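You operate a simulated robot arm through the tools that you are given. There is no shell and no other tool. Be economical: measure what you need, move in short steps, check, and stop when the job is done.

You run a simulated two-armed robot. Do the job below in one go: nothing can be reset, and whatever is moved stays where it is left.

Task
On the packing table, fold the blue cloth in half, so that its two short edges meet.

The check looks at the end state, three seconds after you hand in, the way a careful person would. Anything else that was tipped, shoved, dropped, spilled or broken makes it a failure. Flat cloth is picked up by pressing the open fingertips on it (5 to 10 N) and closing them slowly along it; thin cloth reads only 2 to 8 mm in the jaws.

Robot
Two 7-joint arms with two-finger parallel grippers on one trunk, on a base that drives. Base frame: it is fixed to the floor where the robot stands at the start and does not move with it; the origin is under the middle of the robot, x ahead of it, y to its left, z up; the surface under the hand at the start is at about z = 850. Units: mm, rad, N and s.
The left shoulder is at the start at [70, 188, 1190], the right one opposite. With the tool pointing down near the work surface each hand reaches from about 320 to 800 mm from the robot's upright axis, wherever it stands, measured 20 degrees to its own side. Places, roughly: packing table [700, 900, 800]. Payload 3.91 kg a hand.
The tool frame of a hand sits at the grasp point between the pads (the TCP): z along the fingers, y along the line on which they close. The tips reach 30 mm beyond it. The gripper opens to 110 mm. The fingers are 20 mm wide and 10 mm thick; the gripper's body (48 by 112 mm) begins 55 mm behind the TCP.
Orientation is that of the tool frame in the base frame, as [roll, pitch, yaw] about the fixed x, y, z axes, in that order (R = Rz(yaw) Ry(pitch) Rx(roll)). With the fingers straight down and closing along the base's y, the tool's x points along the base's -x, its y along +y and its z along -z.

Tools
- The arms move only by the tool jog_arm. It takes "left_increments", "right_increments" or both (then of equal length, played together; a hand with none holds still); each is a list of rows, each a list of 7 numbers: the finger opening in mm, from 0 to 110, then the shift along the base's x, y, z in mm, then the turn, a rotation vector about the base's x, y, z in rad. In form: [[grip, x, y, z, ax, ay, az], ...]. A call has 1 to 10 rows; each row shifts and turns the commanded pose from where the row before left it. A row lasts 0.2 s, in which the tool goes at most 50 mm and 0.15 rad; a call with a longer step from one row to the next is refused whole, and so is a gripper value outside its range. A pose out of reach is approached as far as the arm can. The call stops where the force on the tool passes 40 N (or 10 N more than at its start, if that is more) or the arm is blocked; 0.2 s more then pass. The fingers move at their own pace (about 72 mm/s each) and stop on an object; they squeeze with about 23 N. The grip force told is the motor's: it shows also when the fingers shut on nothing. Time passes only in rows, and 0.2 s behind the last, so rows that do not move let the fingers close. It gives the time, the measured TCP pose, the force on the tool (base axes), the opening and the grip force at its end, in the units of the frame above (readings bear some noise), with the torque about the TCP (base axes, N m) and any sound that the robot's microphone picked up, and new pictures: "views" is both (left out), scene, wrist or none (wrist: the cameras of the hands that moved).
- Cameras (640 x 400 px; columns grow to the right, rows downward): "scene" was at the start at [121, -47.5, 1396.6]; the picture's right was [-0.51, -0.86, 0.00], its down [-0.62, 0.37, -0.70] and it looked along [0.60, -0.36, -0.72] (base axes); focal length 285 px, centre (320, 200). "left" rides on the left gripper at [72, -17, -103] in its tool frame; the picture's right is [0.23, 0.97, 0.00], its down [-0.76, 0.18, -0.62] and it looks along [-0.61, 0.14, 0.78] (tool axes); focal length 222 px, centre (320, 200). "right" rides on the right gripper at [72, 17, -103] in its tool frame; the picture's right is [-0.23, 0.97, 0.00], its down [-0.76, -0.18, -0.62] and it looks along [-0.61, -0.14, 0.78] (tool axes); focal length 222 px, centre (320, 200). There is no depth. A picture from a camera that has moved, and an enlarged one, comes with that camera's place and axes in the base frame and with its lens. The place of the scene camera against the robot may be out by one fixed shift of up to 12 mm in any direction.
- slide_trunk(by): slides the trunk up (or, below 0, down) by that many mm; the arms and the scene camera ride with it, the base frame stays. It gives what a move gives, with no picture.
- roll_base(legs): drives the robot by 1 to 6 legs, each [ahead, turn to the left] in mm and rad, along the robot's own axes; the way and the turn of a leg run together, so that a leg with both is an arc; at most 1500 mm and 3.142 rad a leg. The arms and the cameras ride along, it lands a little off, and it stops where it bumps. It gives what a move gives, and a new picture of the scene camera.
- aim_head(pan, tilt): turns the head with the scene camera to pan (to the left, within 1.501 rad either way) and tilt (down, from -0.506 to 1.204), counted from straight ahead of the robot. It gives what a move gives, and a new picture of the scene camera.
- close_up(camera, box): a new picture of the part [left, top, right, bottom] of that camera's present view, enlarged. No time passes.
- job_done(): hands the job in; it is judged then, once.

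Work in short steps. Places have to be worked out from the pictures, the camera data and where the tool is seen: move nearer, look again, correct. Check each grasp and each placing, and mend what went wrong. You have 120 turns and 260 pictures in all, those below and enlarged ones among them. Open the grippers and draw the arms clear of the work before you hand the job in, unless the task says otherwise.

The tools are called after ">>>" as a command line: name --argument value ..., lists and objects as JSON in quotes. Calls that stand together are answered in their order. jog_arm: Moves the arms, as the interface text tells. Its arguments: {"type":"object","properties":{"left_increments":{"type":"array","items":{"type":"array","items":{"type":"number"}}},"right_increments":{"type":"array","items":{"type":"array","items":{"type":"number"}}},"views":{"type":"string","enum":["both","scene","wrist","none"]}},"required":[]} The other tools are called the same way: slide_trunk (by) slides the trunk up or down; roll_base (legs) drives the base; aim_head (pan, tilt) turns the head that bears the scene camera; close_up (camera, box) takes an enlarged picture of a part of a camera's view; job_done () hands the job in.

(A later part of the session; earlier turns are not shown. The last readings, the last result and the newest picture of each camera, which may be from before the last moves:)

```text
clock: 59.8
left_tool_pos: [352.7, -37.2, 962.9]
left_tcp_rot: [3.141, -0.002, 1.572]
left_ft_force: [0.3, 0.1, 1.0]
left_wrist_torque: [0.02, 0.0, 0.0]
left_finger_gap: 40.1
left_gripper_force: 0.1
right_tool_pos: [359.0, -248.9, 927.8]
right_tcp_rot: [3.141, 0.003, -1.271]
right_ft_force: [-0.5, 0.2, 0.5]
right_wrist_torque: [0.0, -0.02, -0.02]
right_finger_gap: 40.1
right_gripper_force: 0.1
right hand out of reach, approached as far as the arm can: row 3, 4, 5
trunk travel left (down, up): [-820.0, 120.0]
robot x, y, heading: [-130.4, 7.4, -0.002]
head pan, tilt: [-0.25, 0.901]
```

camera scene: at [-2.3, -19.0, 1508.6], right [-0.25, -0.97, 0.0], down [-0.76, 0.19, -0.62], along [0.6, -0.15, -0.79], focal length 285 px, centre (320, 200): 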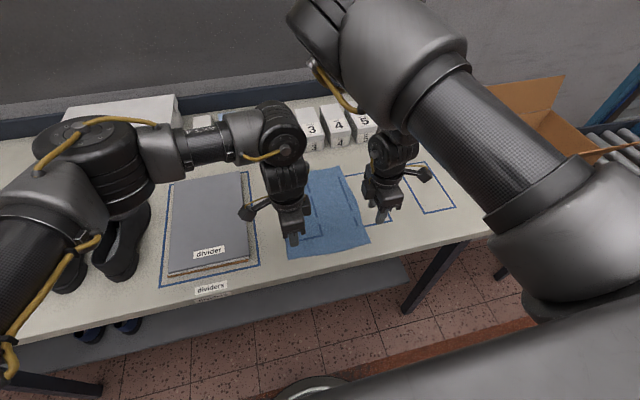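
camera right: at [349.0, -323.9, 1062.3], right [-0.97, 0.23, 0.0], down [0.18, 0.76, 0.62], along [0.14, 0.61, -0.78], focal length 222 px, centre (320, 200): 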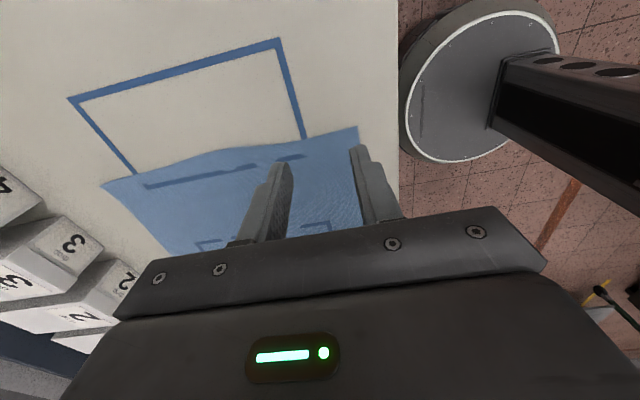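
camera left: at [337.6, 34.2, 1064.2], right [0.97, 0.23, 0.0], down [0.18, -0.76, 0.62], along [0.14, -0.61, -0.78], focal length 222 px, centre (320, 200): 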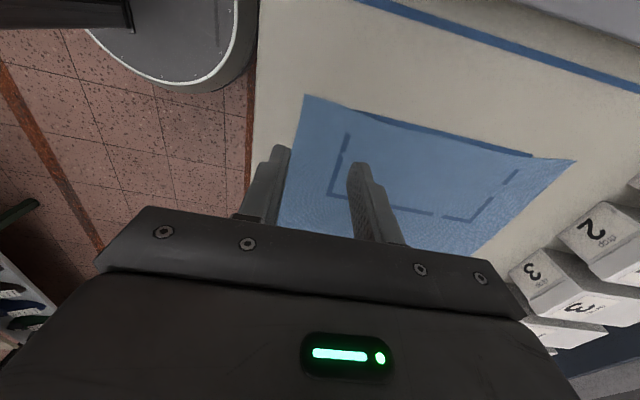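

The right limit is positional; I'll shift the robot ~40 mm left with the trunk raised for clearance.

>>> slide_trunk --by 90

>>> roll_base --legs '[[0, -0.5], [-85, 0], [0, 0.5], [70, 0]]'

>>> slide_trunk --by -80

```text
clock: 61.0
left_tool_pos: [352.8, -37.1, 1050.3]
left_tcp_rot: [-3.141, -0.001, 1.571]
left_ft_force: [0.5, 0.7, -1.0]
left_wrist_torque: [-0.03, 0.0, 0.0]
left_finger_gap: 40.0
left_gripper_force: 0.1
right_tool_pos: [358.9, -247.3, 1018.3]
right_tcp_rot: [-3.141, 0.002, -1.269]
right_ft_force: [0.0, -0.4, 0.1]
right_wrist_torque: [-0.01, 0.02, 0.0]
right_finger_gap: 39.9
right_gripper_force: 0.2
trunk travel left (down, up): [-910.0, 30.0]
robot x, y, heading: [-126.7, 6.6, 0.005]
head pan, tilt: [-0.25, 0.901]
```

```text
clock: 65.5
left_tool_pos: [339.0, 2.2, 1054.6]
left_tcp_rot: [3.133, 0.0, 1.565]
left_ft_force: [-0.3, 0.2, -0.4]
left_wrist_torque: [0.0, -0.01, -0.04]
left_finger_gap: 40.0
left_gripper_force: 0.1
right_tool_pos: [343.0, -209.2, 1021.2]
right_tcp_rot: [-3.135, 0.001, -1.274]
right_ft_force: [0.1, -0.5, -1.0]
right_wrist_torque: [0.0, 0.0, 0.0]
right_finger_gap: 40.1
right_gripper_force: 0.1
trunk travel left (down, up): [-910.0, 30.0]
robot x, y, heading: [-137.2, 43.8, -0.009]
head pan, tilt: [-0.25, 0.901]
camera scene: at [-12.5, 22.0, 1598.6], right [-0.25, -0.97, 0.0], down [-0.76, 0.2, -0.62], along [0.6, -0.16, -0.78], focal length 285 px, centre (320, 200)
```

scene: 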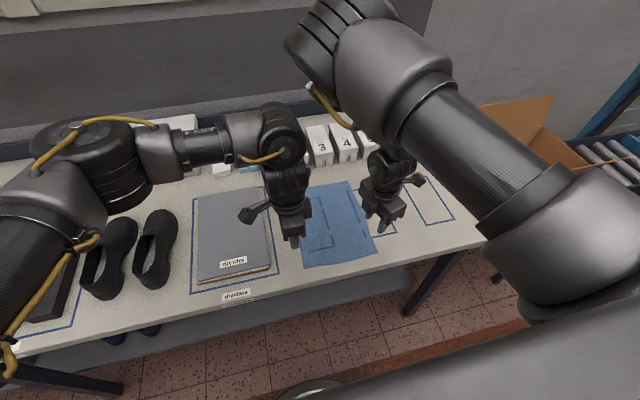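

```text
clock: 66.7
left_tool_pos: [338.5, 3.1, 974.0]
left_tcp_rot: [3.135, 0.0, 1.564]
left_ft_force: [-0.3, 0.5, 0.2]
left_wrist_torque: [0.03, -0.01, 0.0]
left_finger_gap: 40.0
left_gripper_force: 0.1
right_tool_pos: [344.4, -208.2, 941.1]
right_tcp_rot: [-3.135, -0.002, -1.275]
right_ft_force: [1.0, -0.2, 0.2]
right_wrist_torque: [0.02, 0.01, 0.02]
right_finger_gap: 39.9
right_gripper_force: 0.0
trunk travel left (down, up): [-830.0, 110.0]
robot x, y, heading: [-138.3, 45.9, -0.003]
head pan, tilt: [-0.25, 0.901]
```

Before gripping I dry-run the far position: hover at near grip points then go to x≈605 at safe height (tips ≥ 930).

>>> jog_arm --left_increments '[[40, 7, -21, 0, 0, 0, 0], [40, 6, -20, 0, 0, 0, 0], [40, 43, 0, 0, 0, 0, 0], [40, 43, 0, 0, 0, 0, 0], [40, 43, 0, 0, 0, 0, 0], [40, 43, 0, 0, 0, 0, 0], [40, 43, 0, 0, 0, 0, 0], [40, 38, 0, 0, 0, 0, 0]]' --right_increments '[[40, 4, -9, 15, 0, 0, -0.148], [40, 4, -9, 15, 0, 0, -0.148], [40, 43, 0, 0, 0, 0, 0], [40, 43, 0, 0, 0, 0, 0], [40, 43, 0, 0, 0, 0, 0], [40, 43, 0, 0, 0, 0, 0], [40, 43, 0, 0, 0, 0, 0], [40, 38, 0, 0, 0, 0, 0]]'

```text
clock: 68.5
left_tool_pos: [517.1, 39.2, 990.1]
left_tcp_rot: [3.13, -0.001, 1.565]
left_ft_force: [0.1, 0.5, 0.2]
left_wrist_torque: [0.01, -0.03, -0.02]
left_finger_gap: 39.9
left_gripper_force: 0.1
left hand out of reach, approached as far as the arm can: row 5, 6, 7, 8
right_tool_pos: [569.8, -233.5, 969.5]
right_tcp_rot: [-3.135, -0.001, -1.574]
right_ft_force: [0.5, -0.5, 1.1]
right_wrist_torque: [0.0, 0.0, -0.01]
right_finger_gap: 39.8
right_gripper_force: 0.1
right hand out of reach, approached as far as the arm can: row 8
trunk travel left (down, up): [-830.0, 110.0]
robot x, y, heading: [-138.0, 49.5, -0.006]
head pan, tilt: [-0.25, 0.901]
camera scene: at [-13.1, 19.9, 1518.9], right [-0.25, -0.97, 0.0], down [-0.76, 0.2, -0.62], along [0.6, -0.16, -0.78], focal length 285 px, centre (320, 200)
camera right: at [553.3, -306.0, 1072.5], right [-0.97, 0.23, -0.01], down [0.18, 0.76, 0.62], along [0.15, 0.61, -0.78], focal length 222 px, centre (320, 200)
camera left: at [500.2, 110.3, 1093.8], right [0.98, 0.22, 0.01], down [0.17, -0.76, 0.63], along [0.15, -0.61, -0.78], focal length 222 px, centre (320, 200)
```

scene: 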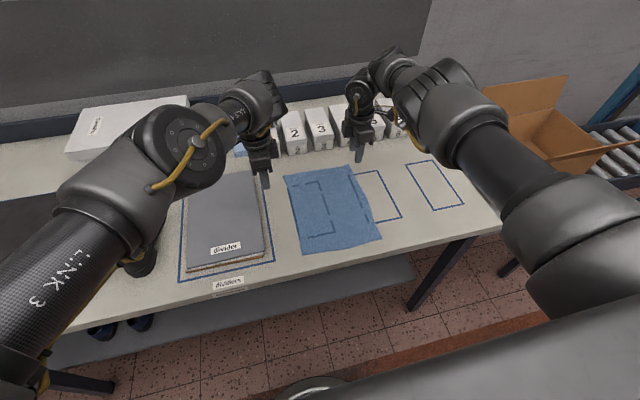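
right: 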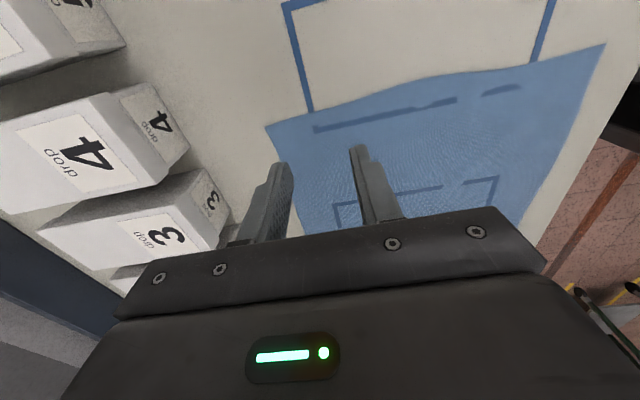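
left: 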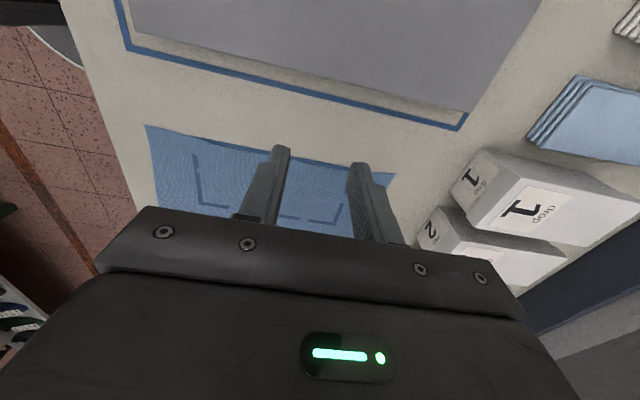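

Left (yaw π/2) and right both run out before x=605. I'll test whether left with yaw ≈2.3 extends further at y −38; the base can also drive forward during the carry.

>>> jog_arm --left_increments '[[40, 0, 0, 0, 0, 0, 0.15], [40, 0, 0, 0, 0, 0, 0.15], [40, 0, 0, 0, 0, 0, 0.15], [40, 0, 0, 0, 0, 0, 0.15], [40, 0, 0, 0, 0, 0, 0.15], [40, 0, -38, -10, 0, 0, 0], [40, 0, -38, -10, 0, 0, 0], [40, 25, 0, 0, 0, 0, 0], [40, 25, 0, 0, 0, 0, 0], [40, 25, 0, 0, 0, 0, 0]]' --views "none"

```text
clock: 70.7
left_tool_pos: [512.2, 31.8, 986.1]
left_tcp_rot: [3.137, 0.003, 2.314]
left_ft_force: [0.6, 1.0, 0.5]
left_wrist_torque: [0.01, 0.0, 0.0]
left_finger_gap: 39.9
left_gripper_force: 0.1
left hand out of reach, approached as far as the arm can: row 6, 7, 8, 9, 10
right_tool_pos: [572.0, -230.4, 970.2]
right_tcp_rot: [-3.134, -0.003, -1.571]
right_ft_force: [0.4, 0.8, -0.1]
right_wrist_torque: [0.02, 0.03, 0.01]
right_finger_gap: 40.0
right_gripper_force: 0.0
trunk travel left (down, up): [-830.0, 110.0]
robot x, y, heading: [-135.6, 44.9, -0.001]
head pan, tilt: [-0.25, 0.901]
```

So the limit is arm length; base drive forward (~100+ mm) plus trunk lowering during the carry will cover it. Return to hover at the near grip points.

>>> jog_arm --left_increments '[[40, -27, -12, -9, 0, 0, -0.124], [40, -27, -12, -9, 0, 0, -0.124], [40, -27, -12, -9, 0, 0, -0.124], [40, -27, -12, -9, 0, 0, -0.124], [40, -27, -12, -9, 0, 0, -0.124], [40, -27, -10, -11, 0, 0, -0.124]]' --right_increments '[[40, -37, 0.5, -6.7, 0, 0, 0], [40, -37, 0.5, -6.7, 0, 0, 0], [40, -37, 0.5, -6.7, 0, 0, 0], [40, -37, 0.5, -6.7, 0, 0, 0], [40, -37, 0.5, -6.7, 0, 0, 0], [40, -37, 0.5, -6.7, 0, 0, 0]]'

```text
clock: 72.1
left_tool_pos: [351.4, -36.7, 933.2]
left_tcp_rot: [3.133, 0.0, 1.568]
left_ft_force: [-0.9, -0.1, -0.1]
left_wrist_torque: [0.01, 0.02, 0.02]
left_finger_gap: 40.2
left_gripper_force: 0.0
right_tool_pos: [351.3, -227.6, 933.6]
right_tcp_rot: [-3.134, 0.002, -1.57]
right_ft_force: [0.9, 0.2, 0.3]
right_wrist_torque: [-0.01, -0.01, -0.01]
right_finger_gap: 39.9
right_gripper_force: 0.0
trunk travel left (down, up): [-830.0, 110.0]
robot x, y, heading: [-136.3, 49.3, -0.007]
head pan, tilt: [-0.25, 0.901]
camera scene: at [-12.4, 21.8, 1518.9], right [-0.25, -0.97, 0.0], down [-0.76, 0.2, -0.62], along [0.6, -0.16, -0.78], focal length 285 px, centre (320, 200)
camera right: at [334.8, -301.5, 1037.5], right [-0.97, 0.23, -0.01], down [0.17, 0.76, 0.62], along [0.15, 0.61, -0.78], focal length 222 px, centre (320, 200)
camera left: at [332.7, 33.6, 1036.0], right [0.97, 0.23, 0.01], down [0.17, -0.76, 0.62], along [0.15, -0.61, -0.78], focal length 222 px, centre (320, 200)
```

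scene: 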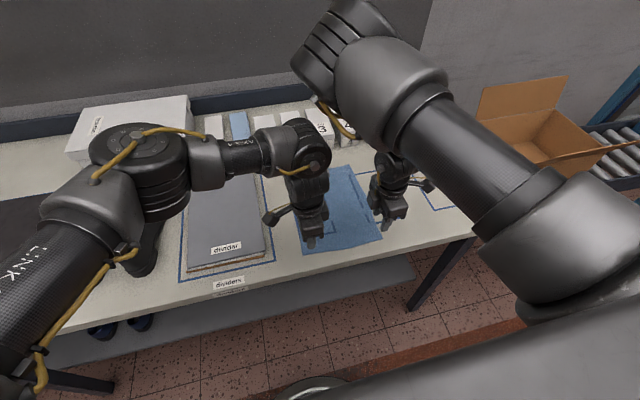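
right: 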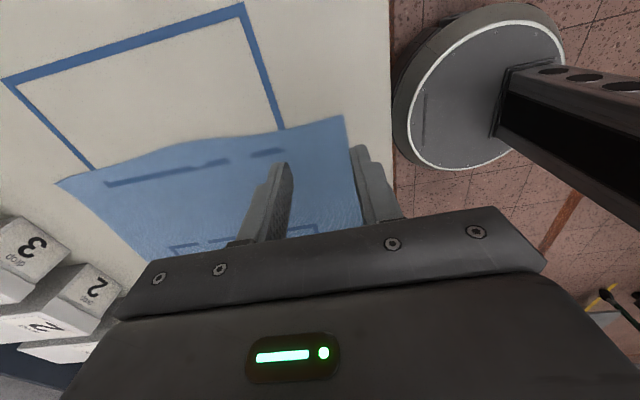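
left: 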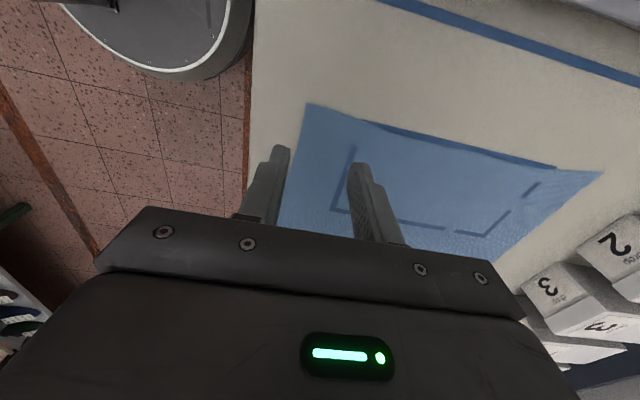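

Wrist views put the corners at about (334,−18) and (332,−237). I narrow the jaws to 26, shift so both fingers will land on the cloth, and descend to just above it.

>>> jog_arm --left_increments '[[26, 9, 0, -15, 0, 0, 0], [26, 0, 0, -15, 0, 0, 0], [26, 0, 0, -10, 0, 0, 0], [26, 0, 0, -5, 0, 0, 0]]' --right_increments '[[26, 9, 5, -15, 0, 0, 0], [26, 0, 0, -15, 0, 0, 0], [26, 0, 0, -10, 0, 0, 0], [26, 0, 0, -5, 0, 0, 0]]' --views "wrist"

```text
clock: 73.1
left_tool_pos: [360.0, -37.1, 885.0]
left_tcp_rot: [3.135, -0.002, 1.571]
left_ft_force: [-0.3, 0.0, 0.3]
left_wrist_torque: [-0.02, 0.0, -0.01]
left_finger_gap: 25.9
left_gripper_force: 0.1
right_tool_pos: [360.2, -223.2, 888.1]
right_tcp_rot: [-3.135, -0.002, -1.571]
right_ft_force: [-1.0, 0.3, 0.5]
right_wrist_torque: [0.0, -0.01, -0.05]
right_finger_gap: 26.0
right_gripper_force: 0.0
trunk travel left (down, up): [-830.0, 110.0]
robot x, y, heading: [-134.8, 46.7, -0.004]
head pan, tilt: [-0.25, 0.901]
camera right: at [344.1, -296.2, 990.4], right [-0.97, 0.23, -0.01], down [0.17, 0.76, 0.62], along [0.15, 0.61, -0.78], focal length 222 px, centre (320, 200)
camera left: at [342.1, 34.9, 989.6], right [0.97, 0.23, 0.01], down [0.17, -0.76, 0.62], along [0.15, -0.61, -0.78], focal length 222 px, centre (320, 200)
```

right: 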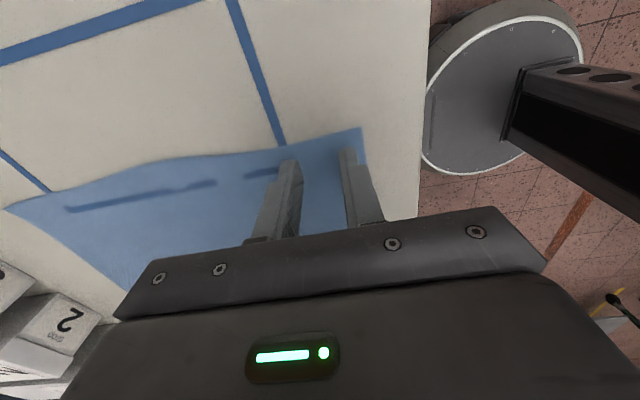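
left: 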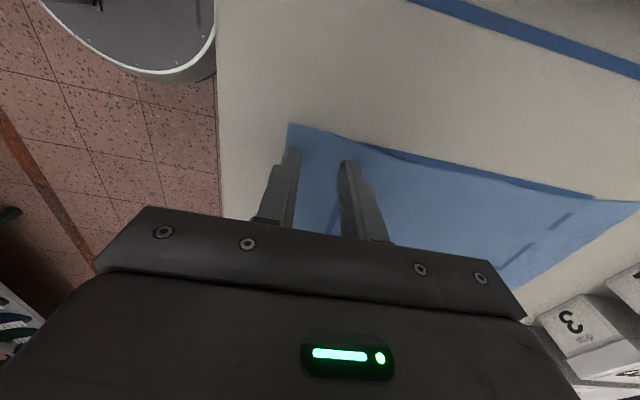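

Both pairs of fingers are over the cloth inside the edge. Press down in small steps.

>>> jog_arm --left_increments '[[26, 0, 0, -2, 0, 0, 0], [26, 0, 0, -1.5, 0, 0, 0], [26, 0, 0, -1, 0, 0, 0]]' --right_increments '[[26, 0, 0, -3, 0, 0, 0], [26, 0, 0, -2.5, 0, 0, 0], [26, 0, 0, -1.5, 0, 0, 0]]' --views "none"

```text
clock: 73.9
left_tool_pos: [359.9, -37.4, 882.9]
left_tcp_rot: [3.134, -0.001, 1.569]
left_ft_force: [0.2, -0.4, 0.1]
left_wrist_torque: [-0.01, 0.0, 0.03]
left_finger_gap: 26.2
left_gripper_force: 0.0
right_tool_pos: [359.5, -222.6, 880.4]
right_tcp_rot: [-3.13, -0.002, -1.571]
right_ft_force: [-1.1, -1.5, 15.8]
right_wrist_torque: [-0.09, 0.29, 0.08]
right_finger_gap: 25.8
right_gripper_force: 0.1
trunk travel left (down, up): [-830.0, 110.0]
robot x, y, heading: [-136.4, 47.0, -0.007]
head pan, tilt: [-0.25, 0.901]
```

Right is at 16 N (a bit much), left not touching; adjust each.

>>> jog_arm --left_increments '[[26, 0, 0, -1.5, 0, 0, 0], [26, 0, 0, -0.8, 0, 0, 0]]' --right_increments '[[26, 0, 0, 0.5, 0, 0, 0], [26, 0, 0, 0.3, 0, 0, 0]]' --views "none"

```text
clock: 74.5
left_tool_pos: [359.7, -37.4, 881.0]
left_tcp_rot: [3.131, 0.002, 1.571]
left_ft_force: [-0.1, 0.9, 22.0]
left_wrist_torque: [0.05, 0.4, -0.04]
left_finger_gap: 25.5
left_gripper_force: 0.1
right_tool_pos: [357.7, -222.7, 880.9]
right_tcp_rot: [-3.136, 0.001, -1.57]
right_ft_force: [0.5, 0.0, 2.7]
right_wrist_torque: [0.01, 0.02, -0.03]
right_finger_gap: 25.8
right_gripper_force: 0.2
trunk travel left (down, up): [-830.0, 110.0]
robot x, y, heading: [-137.4, 47.7, 0.003]
head pan, tilt: [-0.25, 0.901]
```

>>> jog_arm --left_increments '[[26, 0, 0, -0.0, 0, 0, 0], [26, 0, 0, 0.9, 0, 0, 0]]' --right_increments '[[26, 0, 0, -0.2, 0, 0, 0], [26, 0, 0, -0.2, 0, 0, 0]]' --views "none"

```text
clock: 75.1
left_tool_pos: [358.9, -38.1, 880.8]
left_tcp_rot: [3.134, -0.001, 1.571]
left_ft_force: [2.8, -1.4, 21.5]
left_wrist_torque: [-0.04, 0.32, 0.03]
left_finger_gap: 24.9
left_gripper_force: 0.0
right_tool_pos: [357.4, -221.9, 881.2]
right_tcp_rot: [-3.133, 0.003, -1.571]
right_ft_force: [-1.1, 0.0, 3.5]
right_wrist_torque: [-0.02, 0.09, 0.01]
right_finger_gap: 25.9
right_gripper_force: 0.1
trunk travel left (down, up): [-830.0, 110.0]
robot x, y, heading: [-140.1, 48.7, -0.001]
head pan, tilt: [-0.25, 0.901]
```

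>>> jog_arm --left_increments '[[26, 0, 0, 0.6, 0, 0, 0], [26, 0, 0, 0, 0, 0, 0]]' --right_increments '[[26, 0, 0, -0.4, 0, 0, 0], [26, 0, 0, 0, 0, 0, 0]]' --views "none"

```text
clock: 75.7
left_tool_pos: [358.2, -35.7, 881.4]
left_tcp_rot: [3.134, 0.001, 1.571]
left_ft_force: [0.5, -1.6, 7.1]
left_wrist_torque: [-0.06, 0.13, 0.02]
left_finger_gap: 25.3
left_gripper_force: 0.1
right_tool_pos: [357.6, -223.1, 881.4]
right_tcp_rot: [-3.132, -0.002, -1.571]
right_ft_force: [-1.7, 0.0, 17.5]
right_wrist_torque: [-0.03, 0.45, 0.01]
right_finger_gap: 26.8
right_gripper_force: 1.3
trunk travel left (down, up): [-830.0, 110.0]
robot x, y, heading: [-135.7, 44.9, -0.007]
head pan, tilt: [-0.25, 0.901]
```

Left 7 N is right; ease the right by 0.3 mm and close both slowly.

>>> jog_arm --left_increments '[[24, 0, 0, 0, 0, 0, 0], [21, 0, 0, 0, 0, 0, 0], [18, 0, 0, 0, 0, 0, 0], [15, 0, 0, 0, 0, 0, 0], [12, 0, 0, 0, 0, 0, 0], [9, 0, 0, 0, 0, 0, 0], [6, 0, 0, 0, 0, 0, 0], [3, 0, 0, 0, 0, 0, 0], [0, 0, 0, 0, 0, 0, 0], [0, 0, 0, 0, 0, 0, 0]]' --right_increments '[[24, 0, 0, 0.3, 0, 0, 0], [21, 0, 0, 0, 0, 0, 0], [18, 0, 0, 0, 0, 0, 0], [15, 0, 0, 0, 0, 0, 0], [12, 0, 0, 0, 0, 0, 0], [9, 0, 0, 0, 0, 0, 0], [6, 0, 0, 0, 0, 0, 0], [3, 0, 0, 0, 0, 0, 0], [0, 0, 0, 0, 0, 0, 0], [0, 0, 0, 0, 0, 0, 0]]' --views "wrist"

```text
clock: 77.9
left_tool_pos: [358.6, -36.6, 882.2]
left_tcp_rot: [3.133, 0.0, 1.571]
left_ft_force: [-0.4, 0.4, 0.8]
left_wrist_torque: [-0.01, -0.04, -0.01]
left_finger_gap: 1.5
left_gripper_force: 22.9
right_tool_pos: [358.0, -222.5, 882.0]
right_tcp_rot: [-3.132, -0.001, -1.572]
right_ft_force: [-1.4, 0.4, 20.6]
right_wrist_torque: [-0.01, 0.19, -0.03]
right_finger_gap: 1.9
right_gripper_force: 23.4
trunk travel left (down, up): [-830.0, 110.0]
robot x, y, heading: [-135.4, 49.9, -0.006]
head pan, tilt: [-0.25, 0.901]
camera right: at [341.8, -295.3, 984.5], right [-0.97, 0.23, -0.01], down [0.17, 0.76, 0.62], along [0.15, 0.61, -0.78], focal length 222 px, centre (320, 200)
camera left: at [341.0, 35.6, 985.5], right [0.97, 0.23, 0.01], down [0.17, -0.76, 0.63], along [0.15, -0.61, -0.78], focal length 222 px, centre (320, 200)
```

right: 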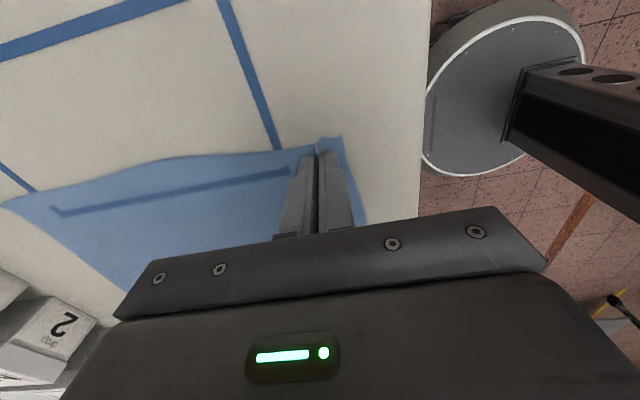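
left: 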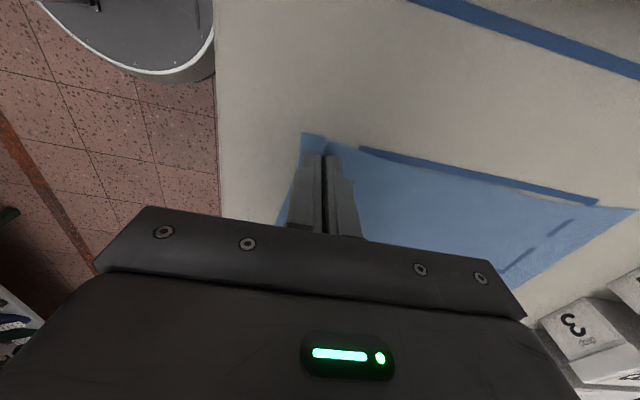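

Gaps are 1.5 and 1.9 mm, and the cloth looks gathered. Lift 25 mm and check both.

>>> jog_arm --left_increments '[[0, 0, 0, 12, 0, 0, 0], [0, 0, 0, 13, 0, 0, 0]]' --right_increments '[[0, 0, 0, 12, 0, 0, 0], [0, 0, 0, 13, 0, 0, 0]]' --views "wrist"

```text
clock: 78.5
left_tool_pos: [358.2, -37.4, 905.6]
left_tcp_rot: [3.132, -0.001, 1.571]
left_ft_force: [-0.3, 0.2, -0.6]
left_wrist_torque: [0.0, -0.02, 0.01]
left_finger_gap: 2.0
left_gripper_force: 23.0
right_tool_pos: [357.3, -222.9, 903.8]
right_tcp_rot: [-3.134, -0.001, -1.571]
right_ft_force: [0.5, -0.3, 1.2]
right_wrist_torque: [-0.02, -0.04, 0.04]
right_finger_gap: 1.8
right_gripper_force: 22.8
trunk travel left (down, up): [-830.0, 110.0]
robot x, y, heading: [-136.0, 48.5, -0.007]
head pan, tilt: [-0.25, 0.901]
camera right: at [342.2, -295.5, 1007.1], right [-0.97, 0.23, -0.01], down [0.17, 0.76, 0.62], along [0.15, 0.61, -0.78], focal length 222 px, centre (320, 200)
camera left: at [341.2, 34.9, 1009.1], right [0.97, 0.23, 0.01], down [0.17, -0.76, 0.63], along [0.15, -0.61, -0.78], focal length 222 px, centre (320, 200)
```

right: 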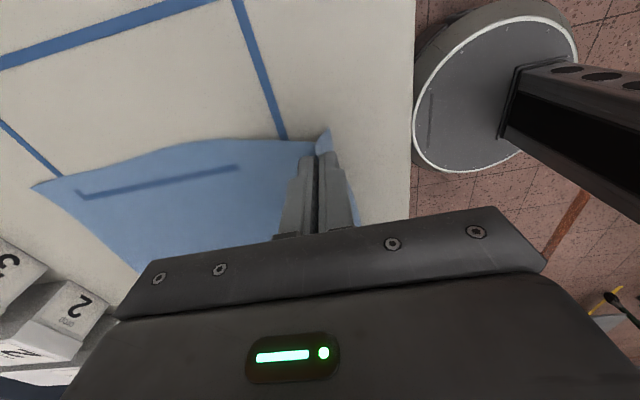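
left: 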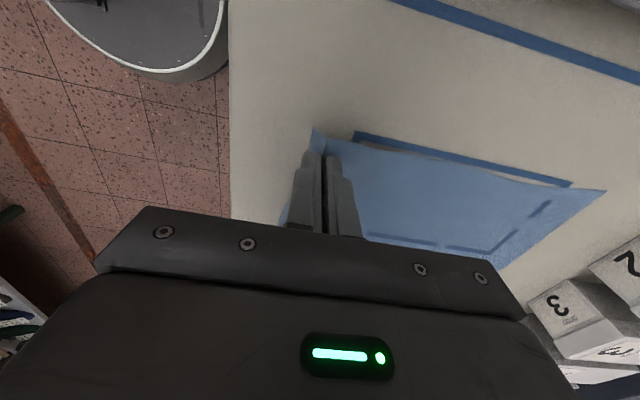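

Both corners are held. Now carry the edge up along an arc about the fold line (x≈478) to above it.

>>> jog_arm --left_increments '[[0, 8, 0, 21, 0, 0, 0], [0, 12, 0, 19, 0, 0, 0], [0, 15, 0, 16, 0, 0, 0], [0, 17, 0, 14, 0, 0, 0], [0, 18, 0, 10, 0, 0, 0], [0, 18, 0, 6, 0, 0, 0], [0, 18, 0, 4, 0, 0, 0], [0, 11, 0, 1, 0, 0, 0]]' --right_increments '[[0, 8, 0, 21, 0, 0, 0], [0, 12, 0, 19, 0, 0, 0], [0, 15, 0, 16, 0, 0, 0], [0, 17, 0, 14, 0, 0, 0], [0, 18, 0, 10, 0, 0, 0], [0, 18, 0, 6, 0, 0, 0], [0, 18, 0, 4, 0, 0, 0], [0, 11, 0, 1, 0, 0, 0]]'

```text
clock: 80.3
left_tool_pos: [460.1, -22.3, 997.3]
left_tcp_rot: [3.135, 0.003, 1.569]
left_ft_force: [1.4, -12.1, 0.5]
left_wrist_torque: [-0.36, -0.04, 0.01]
left_finger_gap: 1.7
left_gripper_force: 23.3
left hand out of reach, approached as far as the arm can: row 6, 7, 8
right_tool_pos: [479.2, -220.4, 995.9]
right_tcp_rot: [-3.139, 0.004, -1.569]
right_ft_force: [-0.9, 12.3, -0.1]
right_wrist_torque: [0.34, 0.07, 0.01]
right_finger_gap: 1.7
right_gripper_force: 22.6
trunk travel left (down, up): [-830.0, 110.0]
robot x, y, heading: [-137.5, 48.4, -0.005]
head pan, tilt: [-0.25, 0.901]
camera scene: at [-11.1, 21.8, 1518.7], right [-0.25, -0.97, 0.0], down [-0.76, 0.2, -0.62], along [0.6, -0.16, -0.78], focal length 285 px, centre (320, 200)
camera right: at [462.9, -293.8, 1098.5], right [-0.97, 0.22, 0.0], down [0.17, 0.76, 0.63], along [0.14, 0.61, -0.78], focal length 222 px, centre (320, 200)
camera left: at [442.4, 49.2, 1100.6], right [0.97, 0.22, 0.01], down [0.17, -0.76, 0.63], along [0.15, -0.61, -0.78], focal length 222 px, centre (320, 200)
```

scene: 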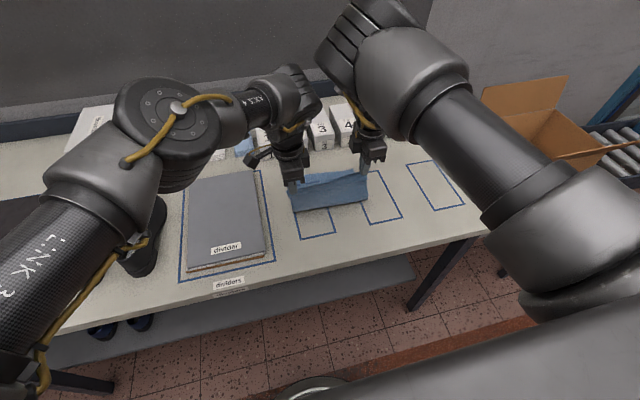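
right: 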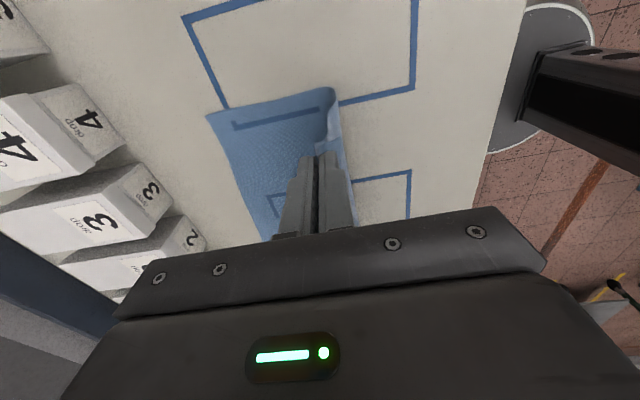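
left: 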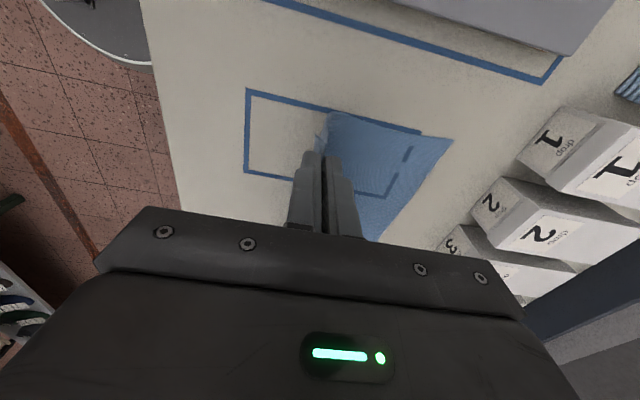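

The left hand ran out of reach and pulled sideways (12 N tension). Relieve it by bringing the right hand to match, then carry forward using base and trunk so that arm poses stay fixed.

>>> jog_arm --right_increments '[[0, -6, 7, 0, 0, 0, 0], [0, -6, 6, 0, 0, 0, 0], [0, -4, 0, 0, 0, 0, 0]]' --views "none"

>>> roll_base --legs '[[62, 0]]'

```text
clock: 81.1
left_tool_pos: [459.2, -21.2, 997.3]
left_tcp_rot: [3.134, -0.003, 1.573]
left_ft_force: [-0.5, -1.1, -0.8]
left_wrist_torque: [0.0, -0.01, -0.01]
left_finger_gap: 1.8
left_gripper_force: 22.8
right_tool_pos: [461.4, -211.3, 996.0]
right_tcp_rot: [-3.134, 0.0, -1.572]
right_ft_force: [-0.1, 1.2, 0.8]
right_wrist_torque: [-0.01, 0.02, 0.0]
right_finger_gap: 2.0
right_gripper_force: 22.9
trunk travel left (down, up): [-830.0, 110.0]
robot x, y, heading: [-135.3, 47.6, -0.006]
head pan, tilt: [-0.25, 0.901]
```

```text
clock: 82.1
left_tool_pos: [524.3, -25.3, 1002.7]
left_tcp_rot: [3.125, 0.004, 1.569]
left_ft_force: [0.6, -0.3, -0.3]
left_wrist_torque: [0.01, 0.02, -0.01]
left_finger_gap: 2.0
left_gripper_force: 22.8
right_tool_pos: [520.0, -210.1, 999.6]
right_tcp_rot: [-3.129, -0.004, -1.571]
right_ft_force: [0.7, 0.2, -0.4]
right_wrist_torque: [-0.03, 0.1, 0.02]
right_finger_gap: 1.6
right_gripper_force: 22.6
trunk travel left (down, up): [-830.0, 110.0]
robot x, y, heading: [-74.1, 42.2, -0.004]
head pan, tilt: [-0.25, 0.901]
camera scene: at [64.0, 23.1, 1518.6], right [-0.25, -0.97, 0.0], down [-0.76, 0.2, -0.62], along [0.6, -0.16, -0.79], focal length 285 px, centre (320, 200)
```

scene: 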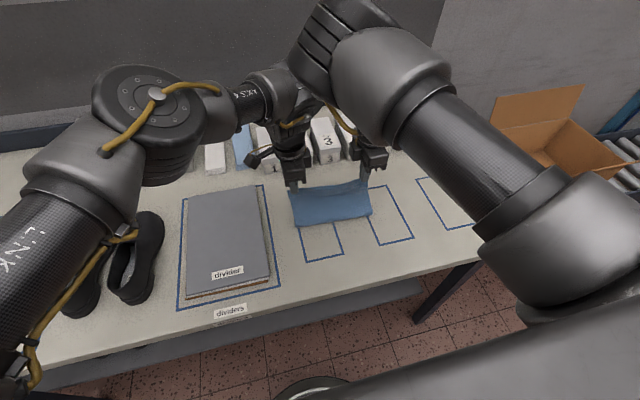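

Good, no tension. Lower the trunk 50, drive 50 more.

>>> slide_trunk --by -45

>>> roll_base --legs '[[50, 0]]'

```text
clock: 83.0
left_tool_pos: [511.8, -23.8, 964.2]
left_tcp_rot: [3.111, 0.004, 1.569]
left_ft_force: [-0.9, -0.1, 0.5]
left_wrist_torque: [-0.01, -0.05, 0.03]
left_finger_gap: 1.9
left_gripper_force: 23.5
right_tool_pos: [508.9, -209.5, 961.9]
right_tcp_rot: [-3.115, -0.003, -1.571]
right_ft_force: [-1.2, -0.1, 0.2]
right_wrist_torque: [-0.04, -0.04, 0.0]
right_finger_gap: 2.0
right_gripper_force: 23.3
trunk travel left (down, up): [-785.0, 155.0]
robot x, y, heading: [-72.6, 48.6, -0.004]
head pan, tilt: [-0.25, 0.901]
```

```text
clock: 83.9
left_tool_pos: [556.7, -25.9, 966.1]
left_tcp_rot: [3.105, 0.003, 1.57]
left_ft_force: [0.3, 0.0, 0.9]
left_wrist_torque: [-0.04, 0.0, 0.0]
left_finger_gap: 1.6
left_gripper_force: 23.0
right_tool_pos: [553.4, -209.6, 964.3]
right_tcp_rot: [-3.109, -0.003, -1.573]
right_ft_force: [-0.3, 0.8, 0.5]
right_wrist_torque: [-0.05, -0.03, 0.0]
right_finger_gap: 1.9
right_gripper_force: 22.9
trunk travel left (down, up): [-785.0, 155.0]
robot x, y, heading: [-22.4, 45.6, -0.009]
head pan, tilt: [-0.25, 0.901]
camera scene: at [91.6, 22.3, 1474.7], right [-0.25, -0.97, 0.0], down [-0.75, 0.2, -0.63], along [0.61, -0.16, -0.78], focal length 285 px, centre (320, 200)
```

scene: 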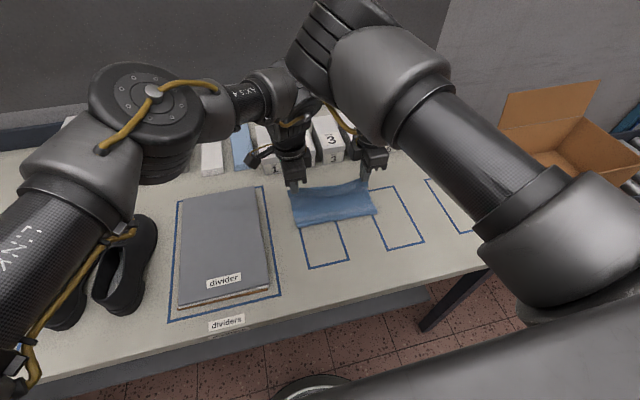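

The hands tilt slightly (0.03 rad) but no load shows. Let me check the wrist pictures with a no-motion row.

>>> jog_arm --left_increments '[[0, 0, 0, 0, 0, 0, 0]]' --right_increments '[[0, 0, 0, 0, 0, 0, 0]]' --views "wrist"

```text
clock: 84.3
left_tool_pos: [568.3, -26.6, 959.8]
left_tcp_rot: [3.12, 0.004, 1.57]
left_ft_force: [0.1, -0.4, 0.1]
left_wrist_torque: [0.01, 0.04, -0.02]
left_finger_gap: 1.6
left_gripper_force: 22.5
right_tool_pos: [564.2, -209.9, 957.4]
right_tcp_rot: [-3.123, -0.002, -1.574]
right_ft_force: [0.6, -0.6, 1.2]
right_wrist_torque: [0.0, 0.05, 0.02]
right_finger_gap: 1.7
right_gripper_force: 22.9
trunk travel left (down, up): [-785.0, 155.0]
robot x, y, heading: [-26.7, 45.5, -0.005]
head pan, tilt: [-0.25, 0.901]
camera right: at [546.1, -283.2, 1060.3], right [-0.97, 0.23, -0.02], down [0.17, 0.76, 0.62], along [0.16, 0.6, -0.78], focal length 222 px, centre (320, 200)
camera left: at [548.9, 46.1, 1063.0], right [0.97, 0.23, 0.02], down [0.16, -0.76, 0.63], along [0.16, -0.61, -0.78], focal length 222 px, centre (320, 200)
```

right: 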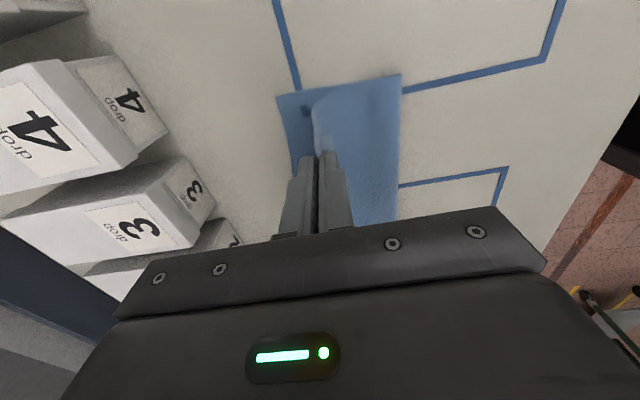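
left: 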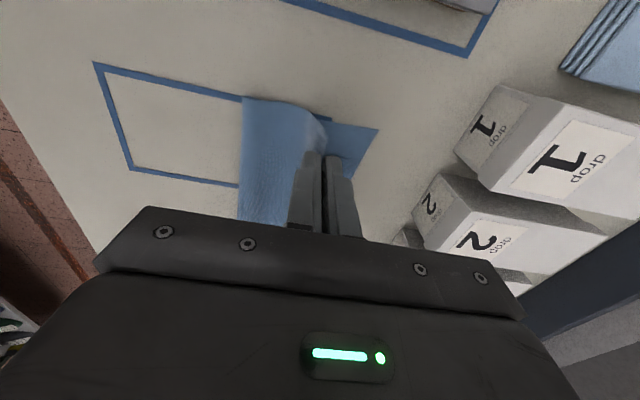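

Let me take a close-up of the scene to see whether the far-right corner shifted (it looks ~25 mm nearer than before).

>>> close_up --camera "scene" --box '[260, 130, 420, 230]'

>>> close_up --camera "right" --box '[240, 50, 440, 230]'

```text
4.00 times, centred on (340, 180) of scene
camera zoom: at [107.1, 21.0, 1473.2], right [-0.25, -0.97, 0.0], down [-0.76, 0.2, -0.62], along [0.6, -0.16, -0.79], focal length 1140 px, centre (240, 280)
```

zoom: 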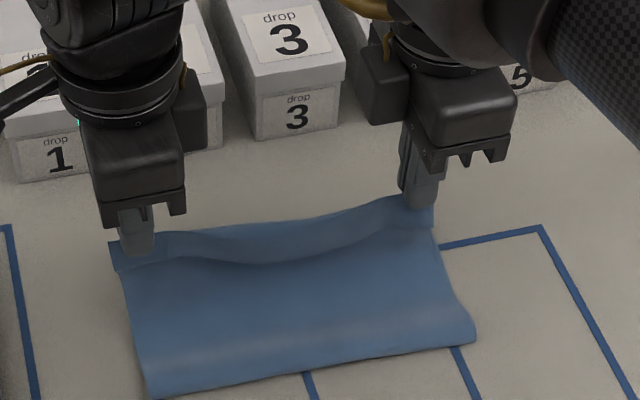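

```text
2.22 times, centred on (340, 140) of right
camera zoom: at [546.1, -283.2, 1060.3], right [-0.97, 0.23, -0.02], down [0.17, 0.76, 0.62], along [0.16, 0.6, -0.78], focal length 494 px, centre (276, 333)
```

zoom: 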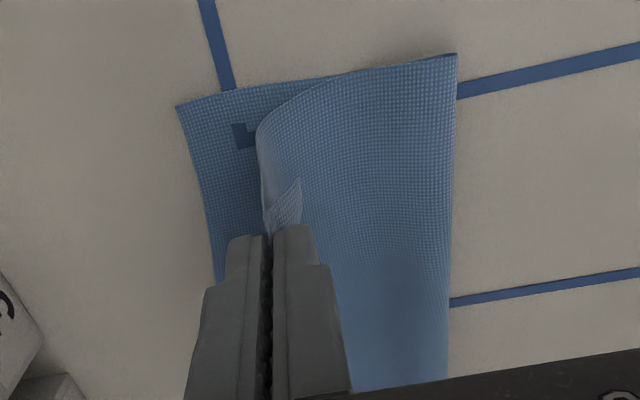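

B is now at about (600,−244), A still (628,−22): the cloth rotated slightly, so I align to those. Move left by (+33,−10) and right by (+13,−13) while lowering to just above the table.

>>> jog_arm --left_increments '[[0, 7, -2, -10, 0, 0, 0], [0, 7, -2, -12, 0, 0, 0], [0, 7, -2, -14, 0, 0, 0], [0, 6, -2, -16, 0, 0, 0], [0, 6, -2, -14, 0, 0, 0]]' --right_increments '[[0, 3, -3, -10, 0, 0, 0], [0, 3, -3, -12, 0, 0, 0], [0, 3, -3, -14, 0, 0, 0], [0, 2, -2, -16, 0, 0, 0], [0, 2, -2, -14, 0, 0, 0]]'

```text
clock: 85.5
left_tool_pos: [572.1, -22.4, 916.1]
left_tcp_rot: [3.115, 0.007, 1.563]
left_ft_force: [0.1, -14.2, -2.2]
left_wrist_torque: [-0.4, 0.01, -0.03]
left_finger_gap: 1.8
left_gripper_force: 22.5
left hand out of reach, approached as far as the arm can: row 2, 3, 4, 5
right_tool_pos: [574.4, -221.6, 894.5]
right_tcp_rot: [-3.119, 0.002, -1.569]
right_ft_force: [0.2, 14.0, 2.0]
right_wrist_torque: [0.43, 0.02, 0.02]
right_finger_gap: 1.7
right_gripper_force: 22.9
trunk travel left (down, up): [-785.0, 155.0]
robot x, y, heading: [-24.5, 46.6, -0.011]
head pan, tilt: [-0.25, 0.901]
camera scene: at [102.5, 21.6, 1473.7], right [-0.25, -0.97, 0.0], down [-0.76, 0.2, -0.62], along [0.6, -0.16, -0.78], focal length 285 px, centre (320, 200)
camera right: at [555.6, -294.0, 996.1], right [-0.97, 0.23, -0.02], down [0.16, 0.76, 0.63], along [0.16, 0.61, -0.78], focal length 222 px, centre (320, 200)
camera left: at [554.0, 50.3, 1018.4], right [0.97, 0.22, 0.02], down [0.16, -0.76, 0.63], along [0.16, -0.61, -0.77], focal length 222 px, centre (320, 200)
```

scene: 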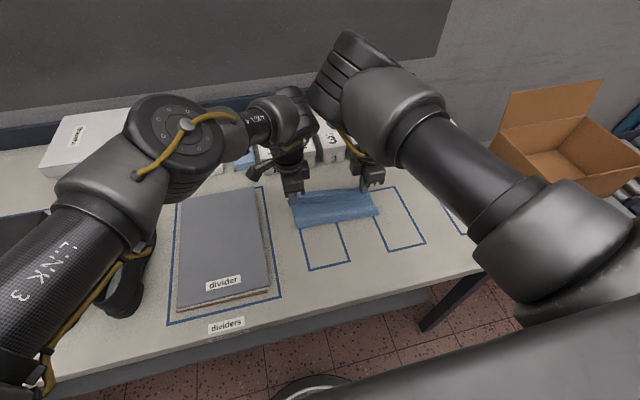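
right: 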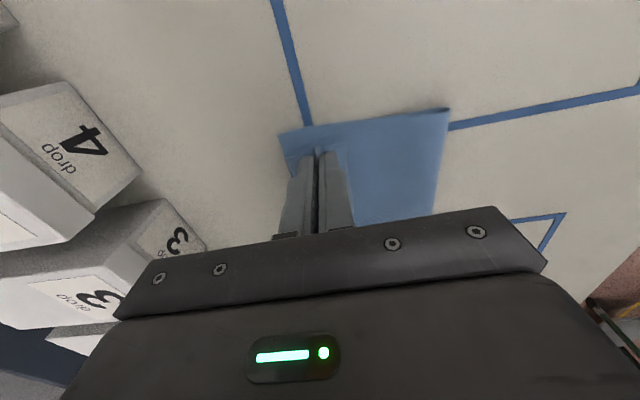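
left: 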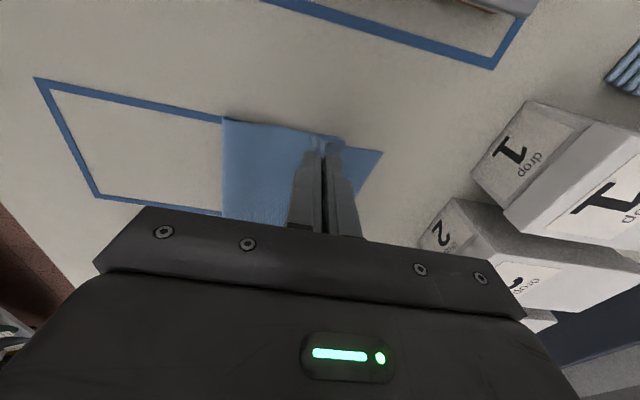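

Left is at reach again. Relieve tension, raise the right a bit, then lower the trunk and edge the base forward so the left gains reach.

>>> jog_arm --right_increments '[[0, 0, 5, 14, 0, 0, 0], [0, -2, 4, 14, 0, 0, 0]]' --views "none"

>>> slide_trunk --by -20

>>> roll_base --legs '[[22, 0]]'

```text
clock: 86.1
left_tool_pos: [573.1, -18.6, 915.6]
left_tcp_rot: [3.112, 0.003, 1.569]
left_ft_force: [0.2, -6.7, 0.1]
left_wrist_torque: [-0.22, -0.01, -0.02]
left_finger_gap: 1.8
left_gripper_force: 22.5
right_tool_pos: [572.3, -215.0, 921.3]
right_tcp_rot: [-3.118, -0.004, -1.573]
right_ft_force: [1.0, 6.2, -1.8]
right_wrist_torque: [0.15, -0.01, 0.05]
right_finger_gap: 2.0
right_gripper_force: 23.2
trunk travel left (down, up): [-785.0, 155.0]
robot x, y, heading: [-22.8, 48.8, -0.005]
head pan, tilt: [-0.25, 0.901]
```

```text
clock: 86.8
left_tool_pos: [571.9, -20.3, 895.5]
left_tcp_rot: [3.114, 0.004, 1.568]
left_ft_force: [0.3, -4.6, 0.5]
left_wrist_torque: [-0.14, 0.03, -0.03]
left_finger_gap: 1.6
left_gripper_force: 23.1
right_tool_pos: [572.1, -214.0, 902.0]
right_tcp_rot: [-3.117, -0.004, -1.573]
right_ft_force: [-0.7, 4.8, 0.0]
right_wrist_torque: [0.15, 0.01, 0.02]
right_finger_gap: 1.6
right_gripper_force: 23.1
trunk travel left (down, up): [-765.0, 175.0]
robot x, y, heading: [-23.2, 48.3, -0.007]
head pan, tilt: [-0.25, 0.901]
```

```text
clock: 87.5
left_tool_pos: [590.0, -20.8, 898.1]
left_tcp_rot: [3.11, 0.003, 1.567]
left_ft_force: [-0.3, -3.5, 1.0]
left_wrist_torque: [-0.08, -0.04, -0.02]
left_finger_gap: 2.0
left_gripper_force: 23.1
right_tool_pos: [588.9, -213.6, 905.1]
right_tcp_rot: [-3.111, -0.004, -1.573]
right_ft_force: [-0.6, 4.0, 0.9]
right_wrist_torque: [0.1, 0.0, -0.01]
right_finger_gap: 2.0
right_gripper_force: 22.5
trunk travel left (down, up): [-765.0, 175.0]
robot x, y, heading: [-1.2, 47.9, -0.006]
head pan, tilt: [-0.25, 0.901]
camera scene: at [116.0, 21.7, 1454.5], right [-0.25, -0.97, 0.0], down [-0.76, 0.2, -0.62], along [0.6, -0.16, -0.78], focal length 285 px, centre (320, 200)
```

scene: 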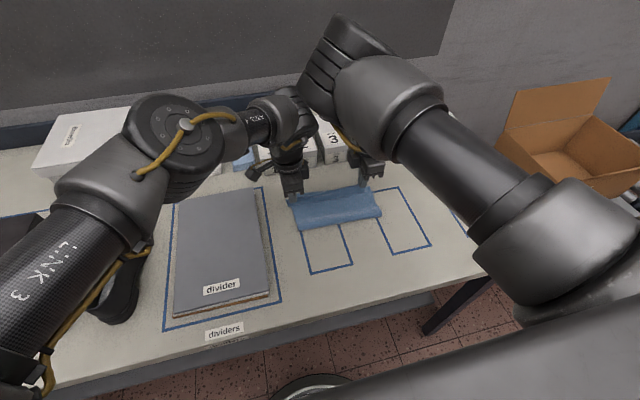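

Try nudging left inward/forward and right back to align with the skewed far edge.

>>> jog_arm --left_increments '[[0, 4, -6, -3, 0, 0, 0], [0, 4, -6, -3, 0, 0, 0]]' --right_increments '[[0, -5, -2, -7, 0, 0, 0], [0, -5, -2, -7, 0, 0, 0]]' --views "wrist"

```text
clock: 88.2
left_tool_pos: [592.2, -21.5, 896.6]
left_tcp_rot: [3.113, 0.005, 1.566]
left_ft_force: [-0.2, -7.5, -0.1]
left_wrist_torque: [-0.24, -0.02, -0.03]
left_finger_gap: 1.5
left_gripper_force: 23.0
left hand out of reach, approached as far as the arm can: row 1, 2
right_tool_pos: [581.6, -217.7, 887.3]
right_tcp_rot: [-3.117, -0.001, -1.571]
right_ft_force: [0.5, 7.2, 0.1]
right_wrist_torque: [0.21, -0.03, 0.0]
right_finger_gap: 1.8
right_gripper_force: 23.1
trunk travel left (down, up): [-765.0, 175.0]
robot x, y, heading: [0.4, 46.7, -0.006]
head pan, tilt: [-0.25, 0.901]
camera right: at [564.3, -290.6, 991.1], right [-0.97, 0.23, -0.02], down [0.16, 0.76, 0.63], along [0.16, 0.61, -0.78], focal length 222 px, centre (320, 200)
camera left: at [573.6, 50.6, 999.9], right [0.97, 0.22, 0.03], down [0.16, -0.76, 0.63], along [0.16, -0.61, -0.77], focal length 222 px, centre (320, 200)
```

right: 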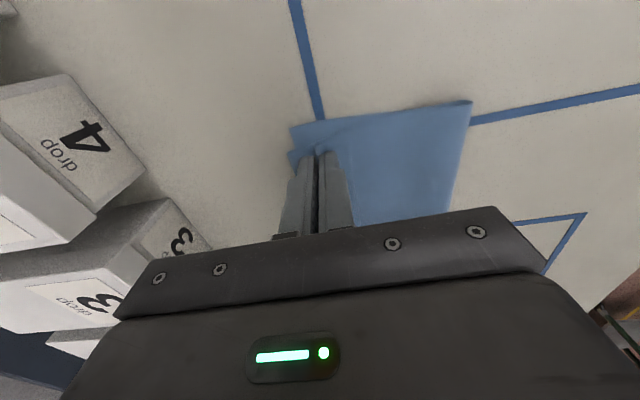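
left: 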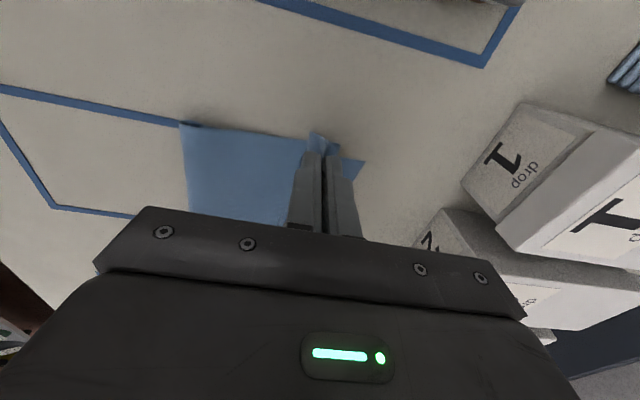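

Left is held back in y only; turning the base by −0.022 rad will shift both hands ~12 mm to −y. First a quick zoom at both corners.

>>> roll_base --legs '[[4, -0.024]]'

>>> close_up --camera "right" --box '[240, 60, 440, 210]'

>>> close_up --camera "left" --box '[220, 80, 420, 210]'

```text
clock: 88.9
left_tool_pos: [596.7, -34.1, 896.0]
left_tcp_rot: [3.116, 0.005, 1.543]
left_ft_force: [-0.7, -10.1, -0.2]
left_wrist_torque: [-0.31, 0.01, -0.05]
left_finger_gap: 1.8
left_gripper_force: 23.2
right_tool_pos: [581.3, -231.6, 888.4]
right_tcp_rot: [-3.116, -0.004, -1.595]
right_ft_force: [0.9, 9.5, 0.9]
right_wrist_torque: [0.28, 0.0, -0.01]
right_finger_gap: 1.8
right_gripper_force: 23.2
trunk travel left (down, up): [-765.0, 175.0]
robot x, y, heading: [1.6, 48.2, -0.031]
head pan, tilt: [-0.25, 0.901]
camera scene: at [126.3, 19.9, 1453.8], right [-0.28, -0.96, 0.0], down [-0.75, 0.21, -0.62], along [0.6, -0.17, -0.78], focal length 285 px, centre (320, 200)
```

scene: 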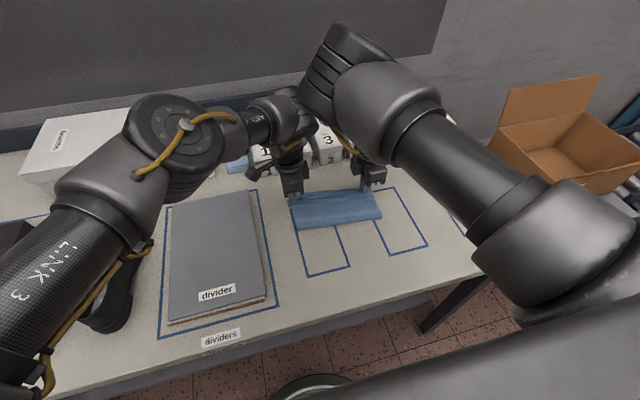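

```text
2.67 times, centred on (340, 135) of right
camera zoom: at [561.1, -303.4, 990.9], right [-0.97, 0.25, -0.02], down [0.18, 0.76, 0.62], along [0.18, 0.6, -0.78], focal length 592 px, centre (267, 373)
```

zoom: 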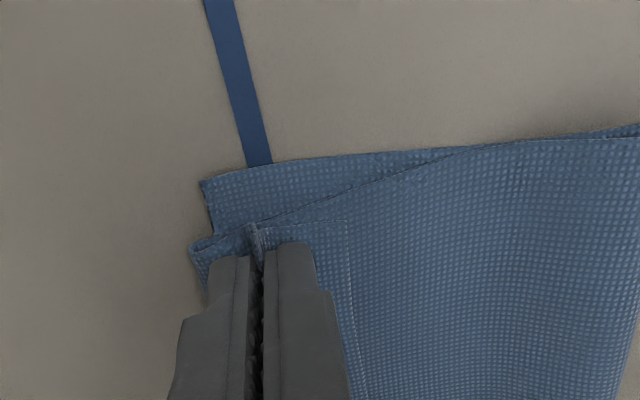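

```text
3.08 times, centred on (320, 145) of left
camera zoom: at [578.9, 38.3, 999.2], right [0.98, 0.2, 0.02], down [0.14, -0.76, 0.63], along [0.15, -0.62, -0.77], focal length 684 px, centre (320, 369)
```

zoom: 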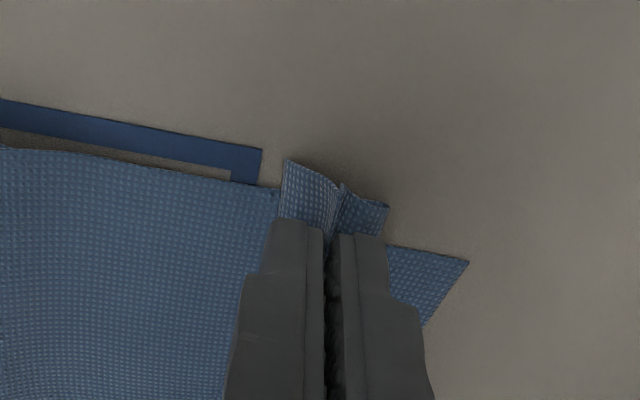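

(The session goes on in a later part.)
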